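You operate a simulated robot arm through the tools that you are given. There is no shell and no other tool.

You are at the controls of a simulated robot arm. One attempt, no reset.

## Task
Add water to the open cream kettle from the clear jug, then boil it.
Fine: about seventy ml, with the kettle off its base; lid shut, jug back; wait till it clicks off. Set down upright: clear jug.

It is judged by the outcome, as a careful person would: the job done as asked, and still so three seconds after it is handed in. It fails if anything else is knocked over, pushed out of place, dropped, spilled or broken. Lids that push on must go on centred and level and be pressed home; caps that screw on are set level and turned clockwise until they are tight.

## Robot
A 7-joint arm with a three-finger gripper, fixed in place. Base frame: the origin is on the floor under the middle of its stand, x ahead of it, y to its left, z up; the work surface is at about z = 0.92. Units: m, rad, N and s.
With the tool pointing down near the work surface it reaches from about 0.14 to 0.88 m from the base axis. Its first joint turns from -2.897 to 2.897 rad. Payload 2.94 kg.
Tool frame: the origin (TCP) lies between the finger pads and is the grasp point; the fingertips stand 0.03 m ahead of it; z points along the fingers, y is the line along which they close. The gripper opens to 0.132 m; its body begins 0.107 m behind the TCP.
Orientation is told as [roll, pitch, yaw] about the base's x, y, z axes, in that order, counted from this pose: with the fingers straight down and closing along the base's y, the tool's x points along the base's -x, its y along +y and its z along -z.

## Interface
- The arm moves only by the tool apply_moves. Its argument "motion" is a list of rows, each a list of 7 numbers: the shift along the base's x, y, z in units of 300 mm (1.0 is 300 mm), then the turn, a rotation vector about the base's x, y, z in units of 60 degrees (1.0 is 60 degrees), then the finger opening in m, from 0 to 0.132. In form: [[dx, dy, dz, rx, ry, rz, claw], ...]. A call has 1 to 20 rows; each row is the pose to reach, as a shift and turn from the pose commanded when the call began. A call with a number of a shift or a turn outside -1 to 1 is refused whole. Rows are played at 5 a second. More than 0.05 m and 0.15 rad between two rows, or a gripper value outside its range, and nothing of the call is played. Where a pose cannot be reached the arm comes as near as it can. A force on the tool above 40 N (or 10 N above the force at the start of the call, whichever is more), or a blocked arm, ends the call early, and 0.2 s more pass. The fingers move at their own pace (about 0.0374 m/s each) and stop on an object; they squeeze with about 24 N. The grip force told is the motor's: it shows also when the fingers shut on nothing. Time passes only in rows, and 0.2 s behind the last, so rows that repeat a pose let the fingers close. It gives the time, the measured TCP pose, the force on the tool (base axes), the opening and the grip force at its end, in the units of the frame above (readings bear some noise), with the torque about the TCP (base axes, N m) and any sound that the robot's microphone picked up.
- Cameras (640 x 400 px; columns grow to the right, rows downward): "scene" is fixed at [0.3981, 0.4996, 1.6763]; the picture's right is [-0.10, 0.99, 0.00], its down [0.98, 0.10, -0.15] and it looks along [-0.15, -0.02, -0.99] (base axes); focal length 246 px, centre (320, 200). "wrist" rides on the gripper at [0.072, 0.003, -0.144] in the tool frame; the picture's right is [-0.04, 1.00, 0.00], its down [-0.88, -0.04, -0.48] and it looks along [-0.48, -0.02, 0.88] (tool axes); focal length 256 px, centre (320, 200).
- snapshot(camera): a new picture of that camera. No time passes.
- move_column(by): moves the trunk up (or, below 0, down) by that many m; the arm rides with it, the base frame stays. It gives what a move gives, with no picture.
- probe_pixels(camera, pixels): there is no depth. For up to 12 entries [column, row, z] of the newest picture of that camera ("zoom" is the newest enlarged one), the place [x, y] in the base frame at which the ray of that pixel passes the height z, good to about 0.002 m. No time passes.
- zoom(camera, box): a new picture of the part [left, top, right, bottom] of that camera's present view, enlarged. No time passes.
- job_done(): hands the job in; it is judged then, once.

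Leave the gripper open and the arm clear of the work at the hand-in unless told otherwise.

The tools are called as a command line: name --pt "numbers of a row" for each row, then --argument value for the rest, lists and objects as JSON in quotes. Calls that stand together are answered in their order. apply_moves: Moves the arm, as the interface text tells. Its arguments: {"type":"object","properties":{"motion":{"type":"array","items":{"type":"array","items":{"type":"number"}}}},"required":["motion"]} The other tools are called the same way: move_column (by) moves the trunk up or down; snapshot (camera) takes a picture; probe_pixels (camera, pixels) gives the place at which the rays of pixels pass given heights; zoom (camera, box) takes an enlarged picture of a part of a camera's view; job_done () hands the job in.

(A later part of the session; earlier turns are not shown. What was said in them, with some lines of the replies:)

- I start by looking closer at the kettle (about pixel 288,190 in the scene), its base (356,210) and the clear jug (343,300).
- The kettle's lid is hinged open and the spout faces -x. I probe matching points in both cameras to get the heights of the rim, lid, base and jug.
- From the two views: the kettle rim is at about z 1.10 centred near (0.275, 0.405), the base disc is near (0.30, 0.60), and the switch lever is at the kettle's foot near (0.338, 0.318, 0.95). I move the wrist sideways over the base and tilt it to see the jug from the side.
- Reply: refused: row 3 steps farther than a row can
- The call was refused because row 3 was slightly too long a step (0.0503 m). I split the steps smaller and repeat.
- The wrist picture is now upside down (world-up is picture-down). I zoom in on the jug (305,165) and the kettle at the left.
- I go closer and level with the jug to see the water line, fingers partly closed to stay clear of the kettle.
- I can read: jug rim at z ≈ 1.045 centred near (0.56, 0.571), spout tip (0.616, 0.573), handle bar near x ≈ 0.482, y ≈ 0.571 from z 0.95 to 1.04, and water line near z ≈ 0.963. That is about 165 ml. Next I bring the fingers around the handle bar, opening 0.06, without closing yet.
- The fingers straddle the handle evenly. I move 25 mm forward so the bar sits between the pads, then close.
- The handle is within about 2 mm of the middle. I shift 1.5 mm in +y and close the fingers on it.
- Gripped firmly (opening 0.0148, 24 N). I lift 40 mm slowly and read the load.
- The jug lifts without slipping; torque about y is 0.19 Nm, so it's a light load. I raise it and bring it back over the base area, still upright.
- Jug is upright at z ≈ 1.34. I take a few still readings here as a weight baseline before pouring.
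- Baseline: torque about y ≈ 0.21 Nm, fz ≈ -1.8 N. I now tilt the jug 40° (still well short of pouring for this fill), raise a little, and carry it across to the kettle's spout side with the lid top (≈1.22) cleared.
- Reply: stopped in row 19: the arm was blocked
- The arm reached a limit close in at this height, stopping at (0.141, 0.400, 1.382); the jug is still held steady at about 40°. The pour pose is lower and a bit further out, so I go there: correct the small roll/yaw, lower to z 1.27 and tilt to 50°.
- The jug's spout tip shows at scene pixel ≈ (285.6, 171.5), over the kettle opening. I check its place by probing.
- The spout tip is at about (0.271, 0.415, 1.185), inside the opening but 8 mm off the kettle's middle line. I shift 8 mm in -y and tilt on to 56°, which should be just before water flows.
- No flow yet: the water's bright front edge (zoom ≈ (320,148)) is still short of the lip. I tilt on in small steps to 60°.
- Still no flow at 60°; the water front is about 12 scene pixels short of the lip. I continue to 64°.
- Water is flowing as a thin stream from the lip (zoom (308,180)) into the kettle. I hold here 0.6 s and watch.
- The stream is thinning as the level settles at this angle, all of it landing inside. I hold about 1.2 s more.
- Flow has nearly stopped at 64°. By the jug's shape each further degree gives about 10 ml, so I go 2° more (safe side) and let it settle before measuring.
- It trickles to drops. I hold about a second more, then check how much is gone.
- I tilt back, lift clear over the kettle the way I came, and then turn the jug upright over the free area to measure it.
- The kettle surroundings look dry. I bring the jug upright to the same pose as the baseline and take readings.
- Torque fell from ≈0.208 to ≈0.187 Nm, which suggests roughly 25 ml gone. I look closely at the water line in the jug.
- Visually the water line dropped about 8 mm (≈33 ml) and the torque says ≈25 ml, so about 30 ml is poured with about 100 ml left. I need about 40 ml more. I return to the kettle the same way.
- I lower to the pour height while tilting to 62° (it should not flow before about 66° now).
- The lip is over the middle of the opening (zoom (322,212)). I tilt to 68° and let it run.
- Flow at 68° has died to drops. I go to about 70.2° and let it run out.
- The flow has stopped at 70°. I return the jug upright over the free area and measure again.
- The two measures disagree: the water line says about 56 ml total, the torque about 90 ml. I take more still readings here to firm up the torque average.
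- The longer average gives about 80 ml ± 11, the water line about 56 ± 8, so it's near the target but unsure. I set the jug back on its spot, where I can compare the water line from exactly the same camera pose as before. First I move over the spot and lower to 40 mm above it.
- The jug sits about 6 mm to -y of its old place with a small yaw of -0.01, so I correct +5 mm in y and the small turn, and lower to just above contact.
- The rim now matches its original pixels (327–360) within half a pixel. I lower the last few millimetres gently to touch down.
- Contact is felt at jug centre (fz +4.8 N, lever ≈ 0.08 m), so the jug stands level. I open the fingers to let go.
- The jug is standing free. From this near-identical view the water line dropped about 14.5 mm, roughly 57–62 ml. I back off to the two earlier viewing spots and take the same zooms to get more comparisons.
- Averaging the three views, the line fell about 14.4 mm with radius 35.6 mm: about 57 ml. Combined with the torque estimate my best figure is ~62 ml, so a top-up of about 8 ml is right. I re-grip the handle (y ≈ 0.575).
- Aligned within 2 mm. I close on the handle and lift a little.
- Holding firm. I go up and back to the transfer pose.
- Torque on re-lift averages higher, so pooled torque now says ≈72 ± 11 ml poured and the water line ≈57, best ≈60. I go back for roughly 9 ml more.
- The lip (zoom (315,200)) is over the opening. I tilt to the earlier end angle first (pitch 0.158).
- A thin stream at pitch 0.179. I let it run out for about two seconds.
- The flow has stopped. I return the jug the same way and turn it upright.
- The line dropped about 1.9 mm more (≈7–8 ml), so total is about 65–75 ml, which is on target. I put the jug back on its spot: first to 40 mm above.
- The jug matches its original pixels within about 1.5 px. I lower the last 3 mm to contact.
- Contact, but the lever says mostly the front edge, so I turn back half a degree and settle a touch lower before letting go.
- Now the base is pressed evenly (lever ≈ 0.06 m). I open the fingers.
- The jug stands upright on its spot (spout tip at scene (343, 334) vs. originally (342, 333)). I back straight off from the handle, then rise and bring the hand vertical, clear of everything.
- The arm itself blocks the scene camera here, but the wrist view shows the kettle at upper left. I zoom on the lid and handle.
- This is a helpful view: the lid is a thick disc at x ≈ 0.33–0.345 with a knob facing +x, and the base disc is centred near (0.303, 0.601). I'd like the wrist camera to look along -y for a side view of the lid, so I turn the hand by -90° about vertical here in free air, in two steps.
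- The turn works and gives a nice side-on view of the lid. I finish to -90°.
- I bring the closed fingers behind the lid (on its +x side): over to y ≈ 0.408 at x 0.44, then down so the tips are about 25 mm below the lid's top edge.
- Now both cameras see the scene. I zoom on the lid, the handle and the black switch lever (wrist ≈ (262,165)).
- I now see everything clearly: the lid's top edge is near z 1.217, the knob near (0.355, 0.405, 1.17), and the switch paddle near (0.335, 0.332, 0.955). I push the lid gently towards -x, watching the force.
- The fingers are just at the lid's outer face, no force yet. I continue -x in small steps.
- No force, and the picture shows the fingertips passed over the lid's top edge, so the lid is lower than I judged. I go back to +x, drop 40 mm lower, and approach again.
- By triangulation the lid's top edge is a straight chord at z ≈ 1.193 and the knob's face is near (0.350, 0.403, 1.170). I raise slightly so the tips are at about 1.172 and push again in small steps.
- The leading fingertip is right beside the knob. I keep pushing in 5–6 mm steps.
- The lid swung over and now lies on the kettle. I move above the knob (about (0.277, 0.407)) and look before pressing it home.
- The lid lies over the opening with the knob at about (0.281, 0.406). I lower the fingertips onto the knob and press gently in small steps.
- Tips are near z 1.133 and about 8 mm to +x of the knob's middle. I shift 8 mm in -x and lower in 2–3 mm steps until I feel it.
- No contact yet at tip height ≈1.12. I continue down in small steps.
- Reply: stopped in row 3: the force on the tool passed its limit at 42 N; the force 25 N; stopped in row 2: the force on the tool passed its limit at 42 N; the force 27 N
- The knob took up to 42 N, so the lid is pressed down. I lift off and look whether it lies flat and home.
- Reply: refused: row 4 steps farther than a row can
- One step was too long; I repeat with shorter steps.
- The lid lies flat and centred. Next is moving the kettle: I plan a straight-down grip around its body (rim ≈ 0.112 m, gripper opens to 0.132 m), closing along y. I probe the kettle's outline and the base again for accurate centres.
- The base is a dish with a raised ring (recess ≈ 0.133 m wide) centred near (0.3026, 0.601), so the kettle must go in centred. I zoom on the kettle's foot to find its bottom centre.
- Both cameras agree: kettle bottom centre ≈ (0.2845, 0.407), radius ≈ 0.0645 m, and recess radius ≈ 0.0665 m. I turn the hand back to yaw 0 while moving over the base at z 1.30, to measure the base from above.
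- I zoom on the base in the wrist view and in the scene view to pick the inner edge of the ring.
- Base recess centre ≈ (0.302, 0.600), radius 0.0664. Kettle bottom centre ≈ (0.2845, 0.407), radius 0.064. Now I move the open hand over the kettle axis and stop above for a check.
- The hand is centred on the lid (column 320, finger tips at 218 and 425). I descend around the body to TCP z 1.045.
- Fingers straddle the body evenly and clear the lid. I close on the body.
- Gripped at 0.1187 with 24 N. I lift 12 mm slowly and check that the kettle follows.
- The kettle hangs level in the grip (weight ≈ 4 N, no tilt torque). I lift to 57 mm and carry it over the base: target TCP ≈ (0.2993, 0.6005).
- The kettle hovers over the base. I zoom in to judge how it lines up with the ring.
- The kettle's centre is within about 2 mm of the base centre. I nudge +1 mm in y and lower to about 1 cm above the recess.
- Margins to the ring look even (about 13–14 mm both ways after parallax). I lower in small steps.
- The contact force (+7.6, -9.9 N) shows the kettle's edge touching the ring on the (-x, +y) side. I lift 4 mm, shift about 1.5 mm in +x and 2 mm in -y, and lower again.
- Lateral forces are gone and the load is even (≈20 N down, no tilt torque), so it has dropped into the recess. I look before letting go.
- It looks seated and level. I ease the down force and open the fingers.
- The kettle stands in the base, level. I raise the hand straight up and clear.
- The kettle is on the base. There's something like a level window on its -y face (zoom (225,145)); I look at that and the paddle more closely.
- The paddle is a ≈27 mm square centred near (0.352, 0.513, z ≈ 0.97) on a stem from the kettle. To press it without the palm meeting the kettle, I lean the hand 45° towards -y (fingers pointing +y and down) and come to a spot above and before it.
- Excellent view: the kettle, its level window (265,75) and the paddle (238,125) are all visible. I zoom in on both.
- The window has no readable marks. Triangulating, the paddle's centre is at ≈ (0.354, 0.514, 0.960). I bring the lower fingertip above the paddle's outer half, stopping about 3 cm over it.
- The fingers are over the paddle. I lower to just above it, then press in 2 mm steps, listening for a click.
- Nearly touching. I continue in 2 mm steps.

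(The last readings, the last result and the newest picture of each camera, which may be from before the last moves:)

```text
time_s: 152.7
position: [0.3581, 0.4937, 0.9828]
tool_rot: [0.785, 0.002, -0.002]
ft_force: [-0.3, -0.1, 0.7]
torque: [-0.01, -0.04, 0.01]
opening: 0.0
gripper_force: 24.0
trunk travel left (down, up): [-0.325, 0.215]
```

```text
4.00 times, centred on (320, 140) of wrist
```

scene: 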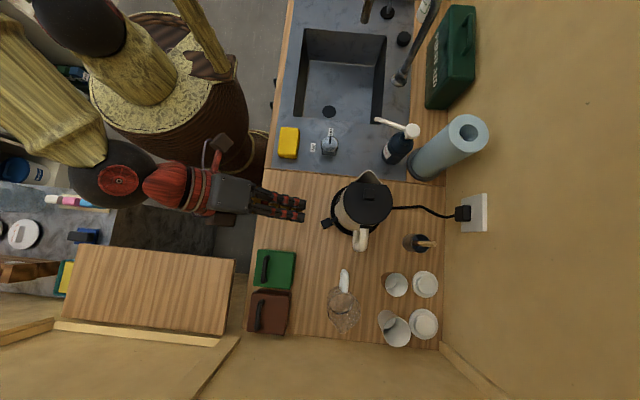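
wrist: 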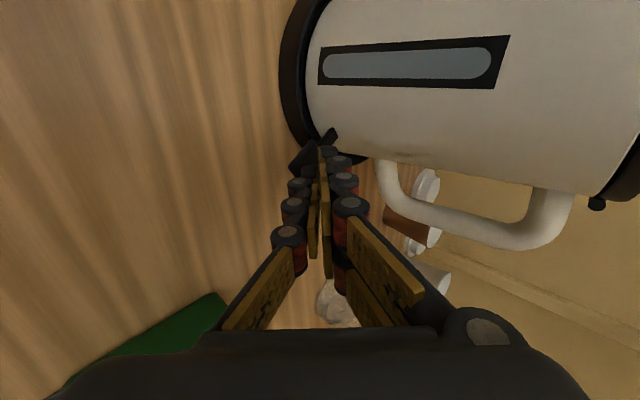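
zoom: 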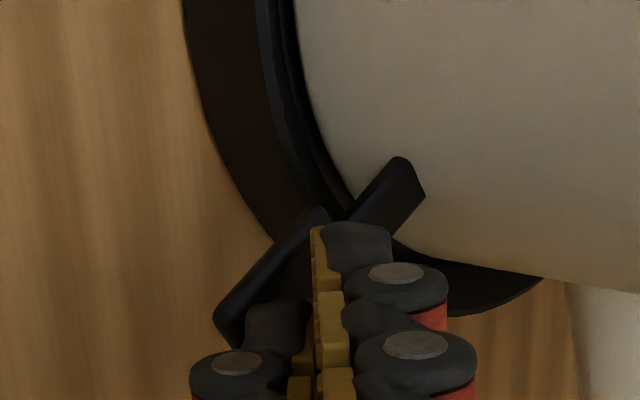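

Still free. I go on lower in small steps.

apply_moves --pt "0 0 -0.007 0 0 0 0" --pt "0 0 -0.014 0 0 0 0" --pt "0 0 -0.014 0 0 0 0"

apply_moves --pt "0 0 -0.007 0 0 0 0" --pt "0 0 -0.014 0 0 0 0" --pt "0 0 -0.014 0 0 0 0"

zoom --camera "wrist" --box '[260, 90, 380, 190]'

zoom --camera "scene" --box '[300, 190, 364, 240]'

```text
time_s: 153.5
position: [0.3585, 0.4923, 0.9788]
tool_rot: [0.784, 0.003, 0.0]
ft_force: [-0.2, -0.1, 0.2]
torque: [0.01, -0.02, 0.0]
opening: 0.0001
gripper_force: 23.9
trunk travel left (down, up): [-0.325, 0.215]
```

```text
time_s: 154.3
position: [0.3591, 0.4924, 0.9751]
tool_rot: [0.784, 0.002, -0.001]
ft_force: [-0.1, 0.2, 0.7]
torque: [-0.01, 0.02, -0.02]
opening: 0.0
gripper_force: 24.4
trunk travel left (down, up): [-0.325, 0.215]
```

```text
4.00 times, centred on (320, 140) of wrist
```

zoom: 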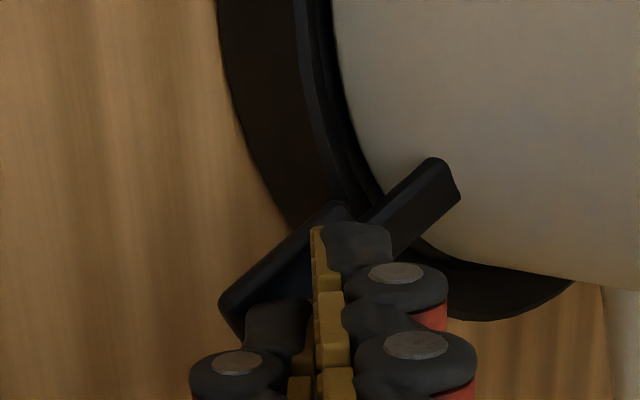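

```text
8.00 times, centred on (332, 215) of scene
```

zoom: 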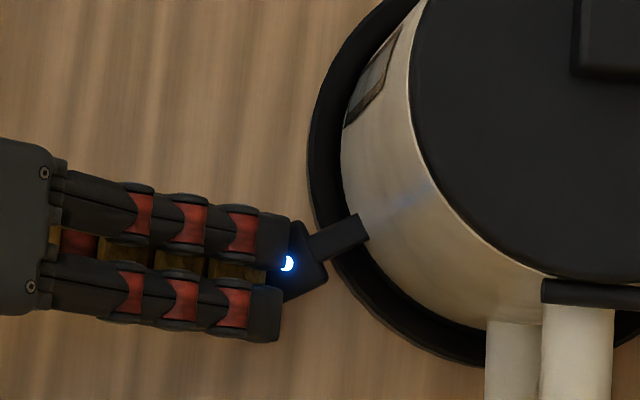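

A bright blue light appeared on the paddle (zoom (287,263)), so the switch seems to have gone on with almost no force. I look closer before retreating.

zoom --camera "scene" --box '[316, 210, 348, 234]'

snapshot --camera "wrist"

```text
16.00 times, centred on (332, 222) of scene
```

zoom: 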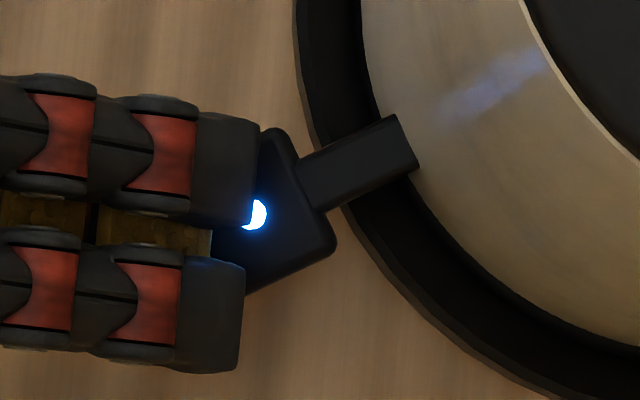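

```text
taken
```

wrist: 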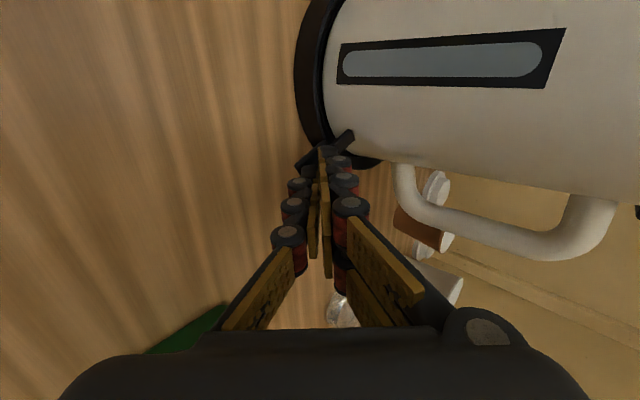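

The blue light is on. I retreat straight back along the fingers' own axis so as not to hook the paddle, and check that the light stays.

apply_moves --pt "0 -0.03 0.03 0 0 0 0" --pt "0 -0.08 0.08 0 0 0 0" --pt "0 -0.15 0.15 0 0 0 0" --pt "0 -0.22 0.22 0 0 0 0"

zoom --camera "scene" --box '[310, 180, 406, 250]'

snapshot --camera "wrist"

```text
time_s: 155.3
position: [0.3565, 0.428, 1.0428]
tool_rot: [0.783, 0.001, -0.002]
ft_force: [0.2, 0.7, 0.6]
torque: [0.0, 0.0, -0.03]
opening: 0.0002
gripper_force: 23.9
trunk travel left (down, up): [-0.325, 0.215]
```

```text
5.71 times, centred on (358, 215) of scene
```

zoom: 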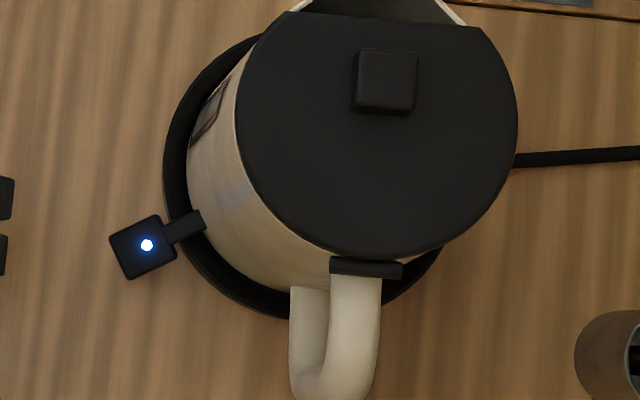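

```text
taken
```

wrist: 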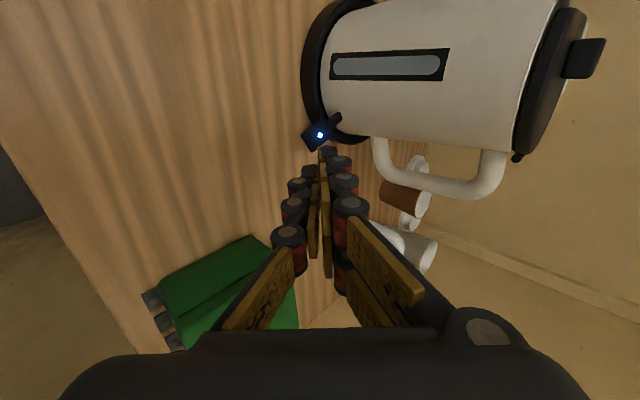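

The light stays on: the kettle is heating. I raise the arm clear, open the gripper, and then wait for the click.

apply_moves --pt "0 0 0.1 0 0 0 0" --pt "0 -0.02 0.22 -0.05 0 0 0.02" --pt "0 -0.05 0.36 -0.12 0 0 0.04" --pt "0 -0.08 0.5 -0.22 0 0 0.06" --pt "0 -0.1 0.64 -0.34 0 0 0.08" --pt "0 -0.1 0.76 -0.46 0 0 0.1" --pt "-0.05 -0.1 0.86 -0.58 0 0 0.12" --pt "-0.1 -0.1 0.92 -0.7 0 0 0.13" --pt "-0.12 -0.1 0.92 -0.745 0 0 0.13" --pt "-0.12 -0.1 0.92 -0.745 0 0 0.13"

snapshot --camera "scene"

apply_moves --pt "-0.12 -0.1 0 0 0 0 0.13" --pt "-0.12 -0.1 0 0 0 0 0.13"

```text
time_s: 157.5
position: [0.3215, 0.3951, 1.3178]
tool_rot: [0.002, 0.001, -0.002]
ft_force: [-0.1, 0.0, 1.0]
torque: [0.0, 0.0, 0.03]
opening: 0.124
gripper_force: 0.1
trunk travel left (down, up): [-0.325, 0.215]
```

```text
taken
```

scene: 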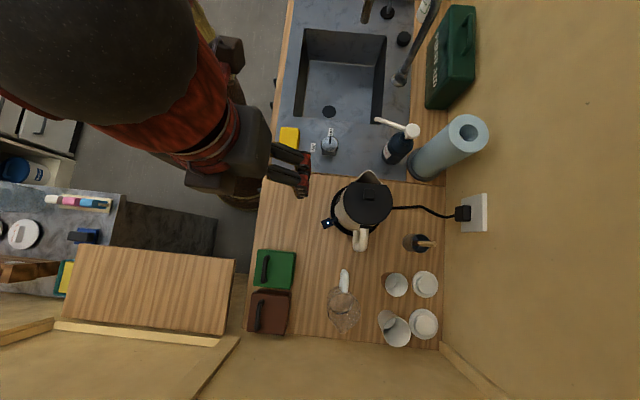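

```text
time_s: 158.1
position: [0.2854, 0.3659, 1.318]
tool_rot: [0.004, 0.002, -0.001]
ft_force: [0.9, 0.4, -0.7]
torque: [-0.05, -0.01, -0.01]
opening: 0.1299
gripper_force: 0.1
trunk travel left (down, up): [-0.325, 0.215]
```

The arm is clear and the gripper open. I wait, listening for the switch to click off.

apply_moves --pt "0 0 0 0 0 0 0.13" --pt "0 0 0 0 0 0 0.13" --pt "0 0 0 0 0 0 0.13" --pt "0 0 0 0 0 0 0.13" --pt "0 0 0 0 0 0 0.13" --pt "0 0 0 0 0 0 0.13" --pt "0 0 0 0 0 0 0.13" --pt "0 0 0 0 0 0 0.13" --pt "0 0 0 0 0 0 0.13" --pt "0 0 0 0 0 0 0.13" --pt "0 0 0 0 0 0 0.13" --pt "0 0 0 0 0 0 0.13" --pt "0 0 0 0 0 0 0.13" --pt "0 0 0 0 0 0 0.13" --pt "0 0 0 0 0 0 0.13" --pt "0 0 0 0 0 0 0.13" --pt "0 0 0 0 0 0 0.13" --pt "0 0 0 0 0 0 0.13" --pt "0 0 0 0 0 0 0.13" --pt "0 0 0 0 0 0 0.13"

zoom --camera "scene" --box '[310, 170, 406, 260]'

```text
time_s: 162.3
position: [0.2851, 0.3649, 1.3177]
tool_rot: [0.003, 0.0, -0.003]
ft_force: [0.4, -0.4, 0.3]
torque: [-0.01, 0.01, -0.04]
opening: 0.13
gripper_force: 0.0
trunk travel left (down, up): [-0.325, 0.215]
```

```text
4.44 times, centred on (358, 215) of scene
```

zoom: 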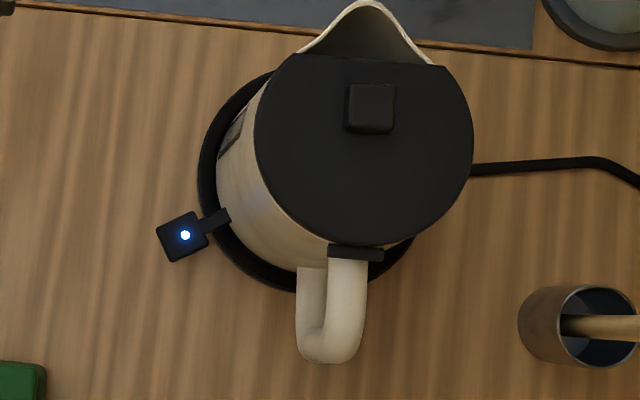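

Still heating (light on, no sound). I keep waiting.

apply_moves --pt "0 0 0 0 0 0 0.13" --pt "0 0 0 0 0 0 0.13" --pt "0 0 0 0 0 0 0.13" --pt "0 0 0 0 0 0 0.13" --pt "0 0 0 0 0 0 0.13" --pt "0 0 0 0 0 0 0.13" --pt "0 0 0 0 0 0 0.13" --pt "0 0 0 0 0 0 0.13" --pt "0 0 0 0 0 0 0.13" --pt "0 0 0 0 0 0 0.13" --pt "0 0 0 0 0 0 0.13" --pt "0 0 0 0 0 0 0.13" --pt "0 0 0 0 0 0 0.13" --pt "0 0 0 0 0 0 0.13" --pt "0 0 0 0 0 0 0.13" --pt "0 0 0 0 0 0 0.13" --pt "0 0 0 0 0 0 0.13" --pt "0 0 0 0 0 0 0.13" --pt "0 0 0 0 0 0 0.13" --pt "0 0 0 0 0 0 0.13"

apply_moves --pt "0 0 0 0 0 0 0.13" --pt "0 0 0 0 0 0 0.13" --pt "0 0 0 0 0 0 0.13" --pt "0 0 0 0 0 0 0.13" --pt "0 0 0 0 0 0 0.13" --pt "0 0 0 0 0 0 0.13" --pt "0 0 0 0 0 0 0.13" --pt "0 0 0 0 0 0 0.13" --pt "0 0 0 0 0 0 0.13" --pt "0 0 0 0 0 0 0.13" --pt "0 0 0 0 0 0 0.13" --pt "0 0 0 0 0 0 0.13" --pt "0 0 0 0 0 0 0.13" --pt "0 0 0 0 0 0 0.13" --pt "0 0 0 0 0 0 0.13" --pt "0 0 0 0 0 0 0.13" --pt "0 0 0 0 0 0 0.13" --pt "0 0 0 0 0 0 0.13" --pt "0 0 0 0 0 0 0.13" --pt "0 0 0 0 0 0 0.13"

zoom --camera "scene" --box '[310, 170, 406, 260]'

```text
time_s: 166.5
position: [0.2853, 0.3646, 1.3183]
tool_rot: [0.003, -0.001, -0.003]
ft_force: [-0.1, -0.9, -0.6]
torque: [-0.03, 0.0, 0.01]
opening: 0.1299
gripper_force: 0.0
trunk travel left (down, up): [-0.325, 0.215]
```

```text
time_s: 170.7
position: [0.2853, 0.3657, 1.3188]
tool_rot: [0.002, 0.001, -0.002]
ft_force: [0.0, 0.3, 0.1]
torque: [-0.01, 0.03, 0.02]
opening: 0.13
gripper_force: 0.1
trunk travel left (down, up): [-0.325, 0.215]
```

```text
4.44 times, centred on (358, 215) of scene
```

zoom: 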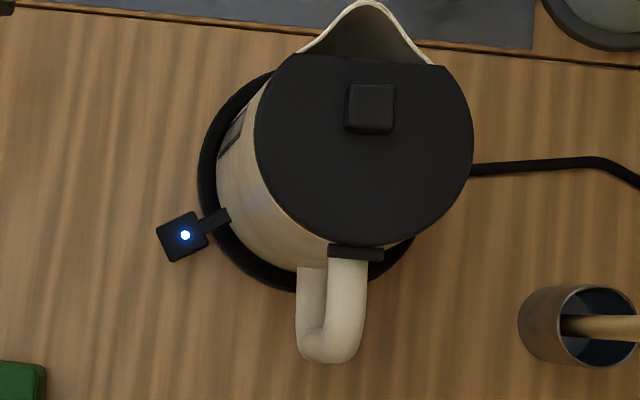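

About 16 s on, light still on, no click yet. I continue waiting.

apply_moves --pt "0 0 0 0 0 0 0.13" --pt "0 0 0 0 0 0 0.13" --pt "0 0 0 0 0 0 0.13" --pt "0 0 0 0 0 0 0.13" --pt "0 0 0 0 0 0 0.13" --pt "0 0 0 0 0 0 0.13" --pt "0 0 0 0 0 0 0.13" --pt "0 0 0 0 0 0 0.13" --pt "0 0 0 0 0 0 0.13" --pt "0 0 0 0 0 0 0.13" --pt "0 0 0 0 0 0 0.13" --pt "0 0 0 0 0 0 0.13" --pt "0 0 0 0 0 0 0.13" --pt "0 0 0 0 0 0 0.13" --pt "0 0 0 0 0 0 0.13" --pt "0 0 0 0 0 0 0.13" --pt "0 0 0 0 0 0 0.13" --pt "0 0 0 0 0 0 0.13" --pt "0 0 0 0 0 0 0.13" --pt "0 0 0 0 0 0 0.13"

apply_moves --pt "0 0 0 0 0 0 0.13" --pt "0 0 0 0 0 0 0.13" --pt "0 0 0 0 0 0 0.13" --pt "0 0 0 0 0 0 0.13" --pt "0 0 0 0 0 0 0.13" --pt "0 0 0 0 0 0 0.13" --pt "0 0 0 0 0 0 0.13" --pt "0 0 0 0 0 0 0.13" --pt "0 0 0 0 0 0 0.13" --pt "0 0 0 0 0 0 0.13" --pt "0 0 0 0 0 0 0.13" --pt "0 0 0 0 0 0 0.13" --pt "0 0 0 0 0 0 0.13" --pt "0 0 0 0 0 0 0.13" --pt "0 0 0 0 0 0 0.13" --pt "0 0 0 0 0 0 0.13" --pt "0 0 0 0 0 0 0.13" --pt "0 0 0 0 0 0 0.13" --pt "0 0 0 0 0 0 0.13" --pt "0 0 0 0 0 0 0.13"

apply_moves --pt "0 0 0 0 0 0 0.13" --pt "0 0 0 0 0 0 0.13" --pt "0 0 0 0 0 0 0.13" --pt "0 0 0 0 0 0 0.13" --pt "0 0 0 0 0 0 0.13" --pt "0 0 0 0 0 0 0.13" --pt "0 0 0 0 0 0 0.13" --pt "0 0 0 0 0 0 0.13" --pt "0 0 0 0 0 0 0.13" --pt "0 0 0 0 0 0 0.13" --pt "0 0 0 0 0 0 0.13" --pt "0 0 0 0 0 0 0.13" --pt "0 0 0 0 0 0 0.13" --pt "0 0 0 0 0 0 0.13" --pt "0 0 0 0 0 0 0.13" --pt "0 0 0 0 0 0 0.13" --pt "0 0 0 0 0 0 0.13" --pt "0 0 0 0 0 0 0.13" --pt "0 0 0 0 0 0 0.13" --pt "0 0 0 0 0 0 0.13"

zoom --camera "scene" --box '[310, 170, 406, 260]'

```text
time_s: 174.9
position: [0.2856, 0.3647, 1.3178]
tool_rot: [0.003, 0.0, -0.001]
ft_force: [-0.5, 0.4, 0.2]
torque: [0.02, -0.03, 0.0]
opening: 0.13
gripper_force: 0.1
trunk travel left (down, up): [-0.325, 0.215]
```

```text
time_s: 179.1
position: [0.2845, 0.3645, 1.3193]
tool_rot: [0.004, 0.0, -0.004]
ft_force: [0.1, -0.9, 0.8]
torque: [0.02, 0.0, -0.01]
opening: 0.1301
gripper_force: 0.1
trunk travel left (down, up): [-0.325, 0.215]
```

```text
time_s: 183.3
position: [0.2852, 0.3655, 1.319]
tool_rot: [0.003, 0.0, -0.002]
ft_force: [0.2, 0.0, 0.5]
torque: [-0.03, -0.01, 0.0]
opening: 0.1298
gripper_force: 0.1
trunk travel left (down, up): [-0.325, 0.215]
```

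```text
4.44 times, centred on (358, 215) of scene
```

zoom: 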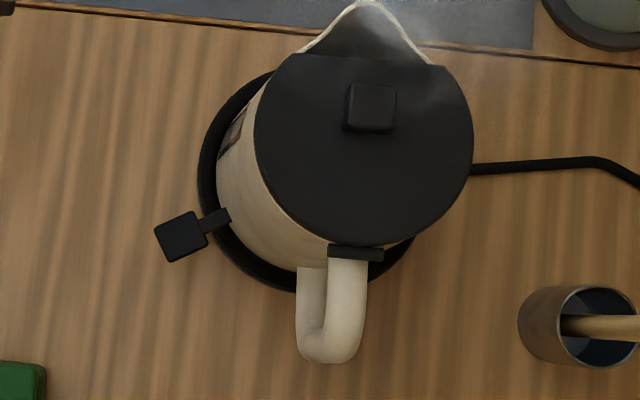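

The light is off, the paddle has sprung back up and steam rises from the spout: it has boiled and switched off. I wait a moment more and check the whole scene.

apply_moves --pt "0 -0.05 0.05 0 0 0 0.13" --pt "0 -0.1 0.1 0 0 0 0.13" --pt "0 -0.1 0.15 0 0 0 0.13" --pt "0 -0.1 0.15 0 0 0 0.13" --pt "0 -0.1 0.15 0 0 0 0.13" --pt "0 -0.1 0.15 0 0 0 0.13"

snapshot --camera "scene"

zoom --camera "scene" --box '[310, 170, 406, 260]'

zoom --camera "scene" --box '[280, 240, 408, 340]'

snapshot --camera "wrist"

```text
time_s: 184.7
position: [0.2881, 0.3373, 1.3619]
tool_rot: [0.003, -0.001, -0.003]
ft_force: [-0.1, 0.2, -1.0]
torque: [0.01, -0.01, 0.02]
opening: 0.1302
gripper_force: 0.0
trunk travel left (down, up): [-0.325, 0.215]
```

```text
taken
```

scene: 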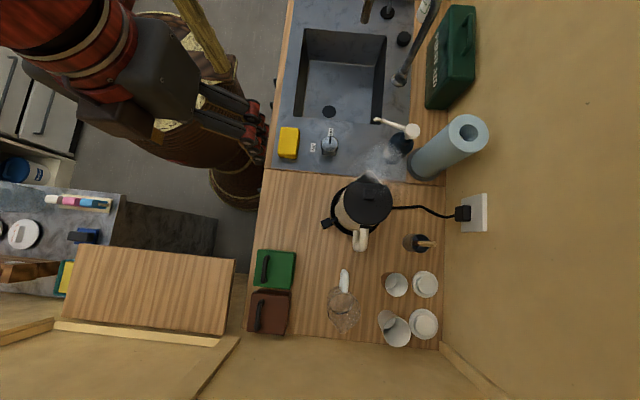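

```text
4.44 times, centred on (358, 215) of scene
```

zoom: 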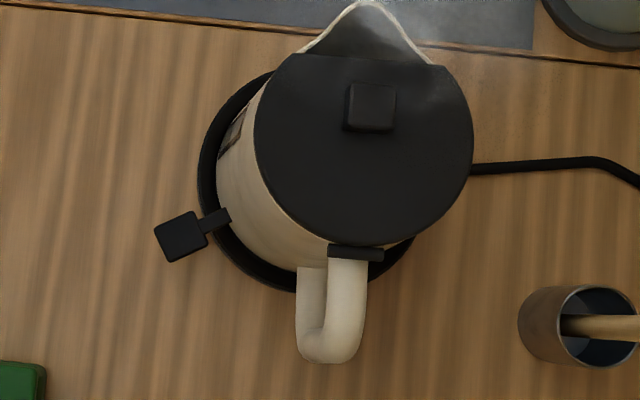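

```text
4.00 times, centred on (344, 290) of scene
```

zoom: 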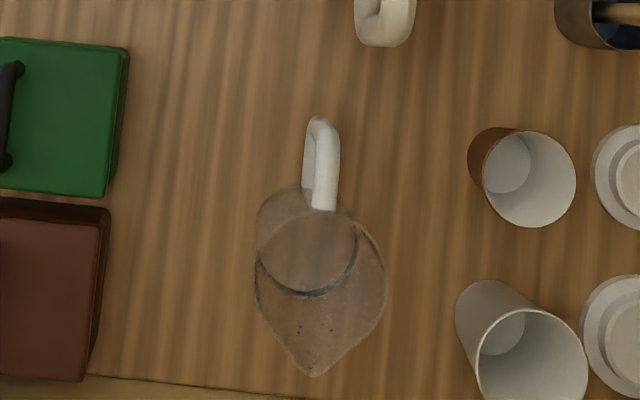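

```text
taken
```

wrist: 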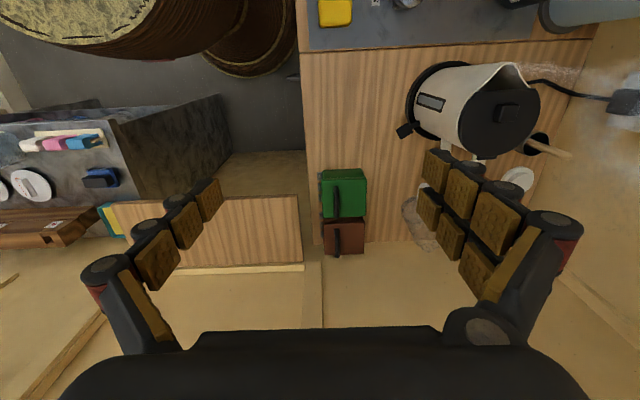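

Everything checks out: the kettle is on its base with the lid shut, the light is off and it's steaming. The clear jug stands upright on its old spot, nothing else has moved, and no spill shows. The gripper is open and the arm is clear, so I hand the job in.

job_done

```text
The job is handed in.
```

I poured about 70 ml into the cream kettle while it was off its base, shut the lid, and boiled it until it switched itself off. I've handed the job in.

- **Amount poured:** this is an estimate, not an exact measure. The drop in the jug's water line gave about 65 ml and the weight reading nearer 79 ml. I poured in three stages, stopping to check after each.
- **Lid:** I pressed it down at the knob until the force limit stopped the arm at about 42 N, and it lies flat and centred.
- **Boil:** the blue light came on when I pressed the switch and stayed on after I let go. About 25 seconds later it was off, the switch had sprung back up, and steam was rising from the spout. The microphone reported no click, so I'm relying on the light, the switch and the steam.
- **Clear jug:** it stands upright on its original spot, within a few millimetres.
- **Everything else:** no spill shows in the final pictures, and nothing else looks moved or knocked over. The gripper is open and the arm is clear of the work.
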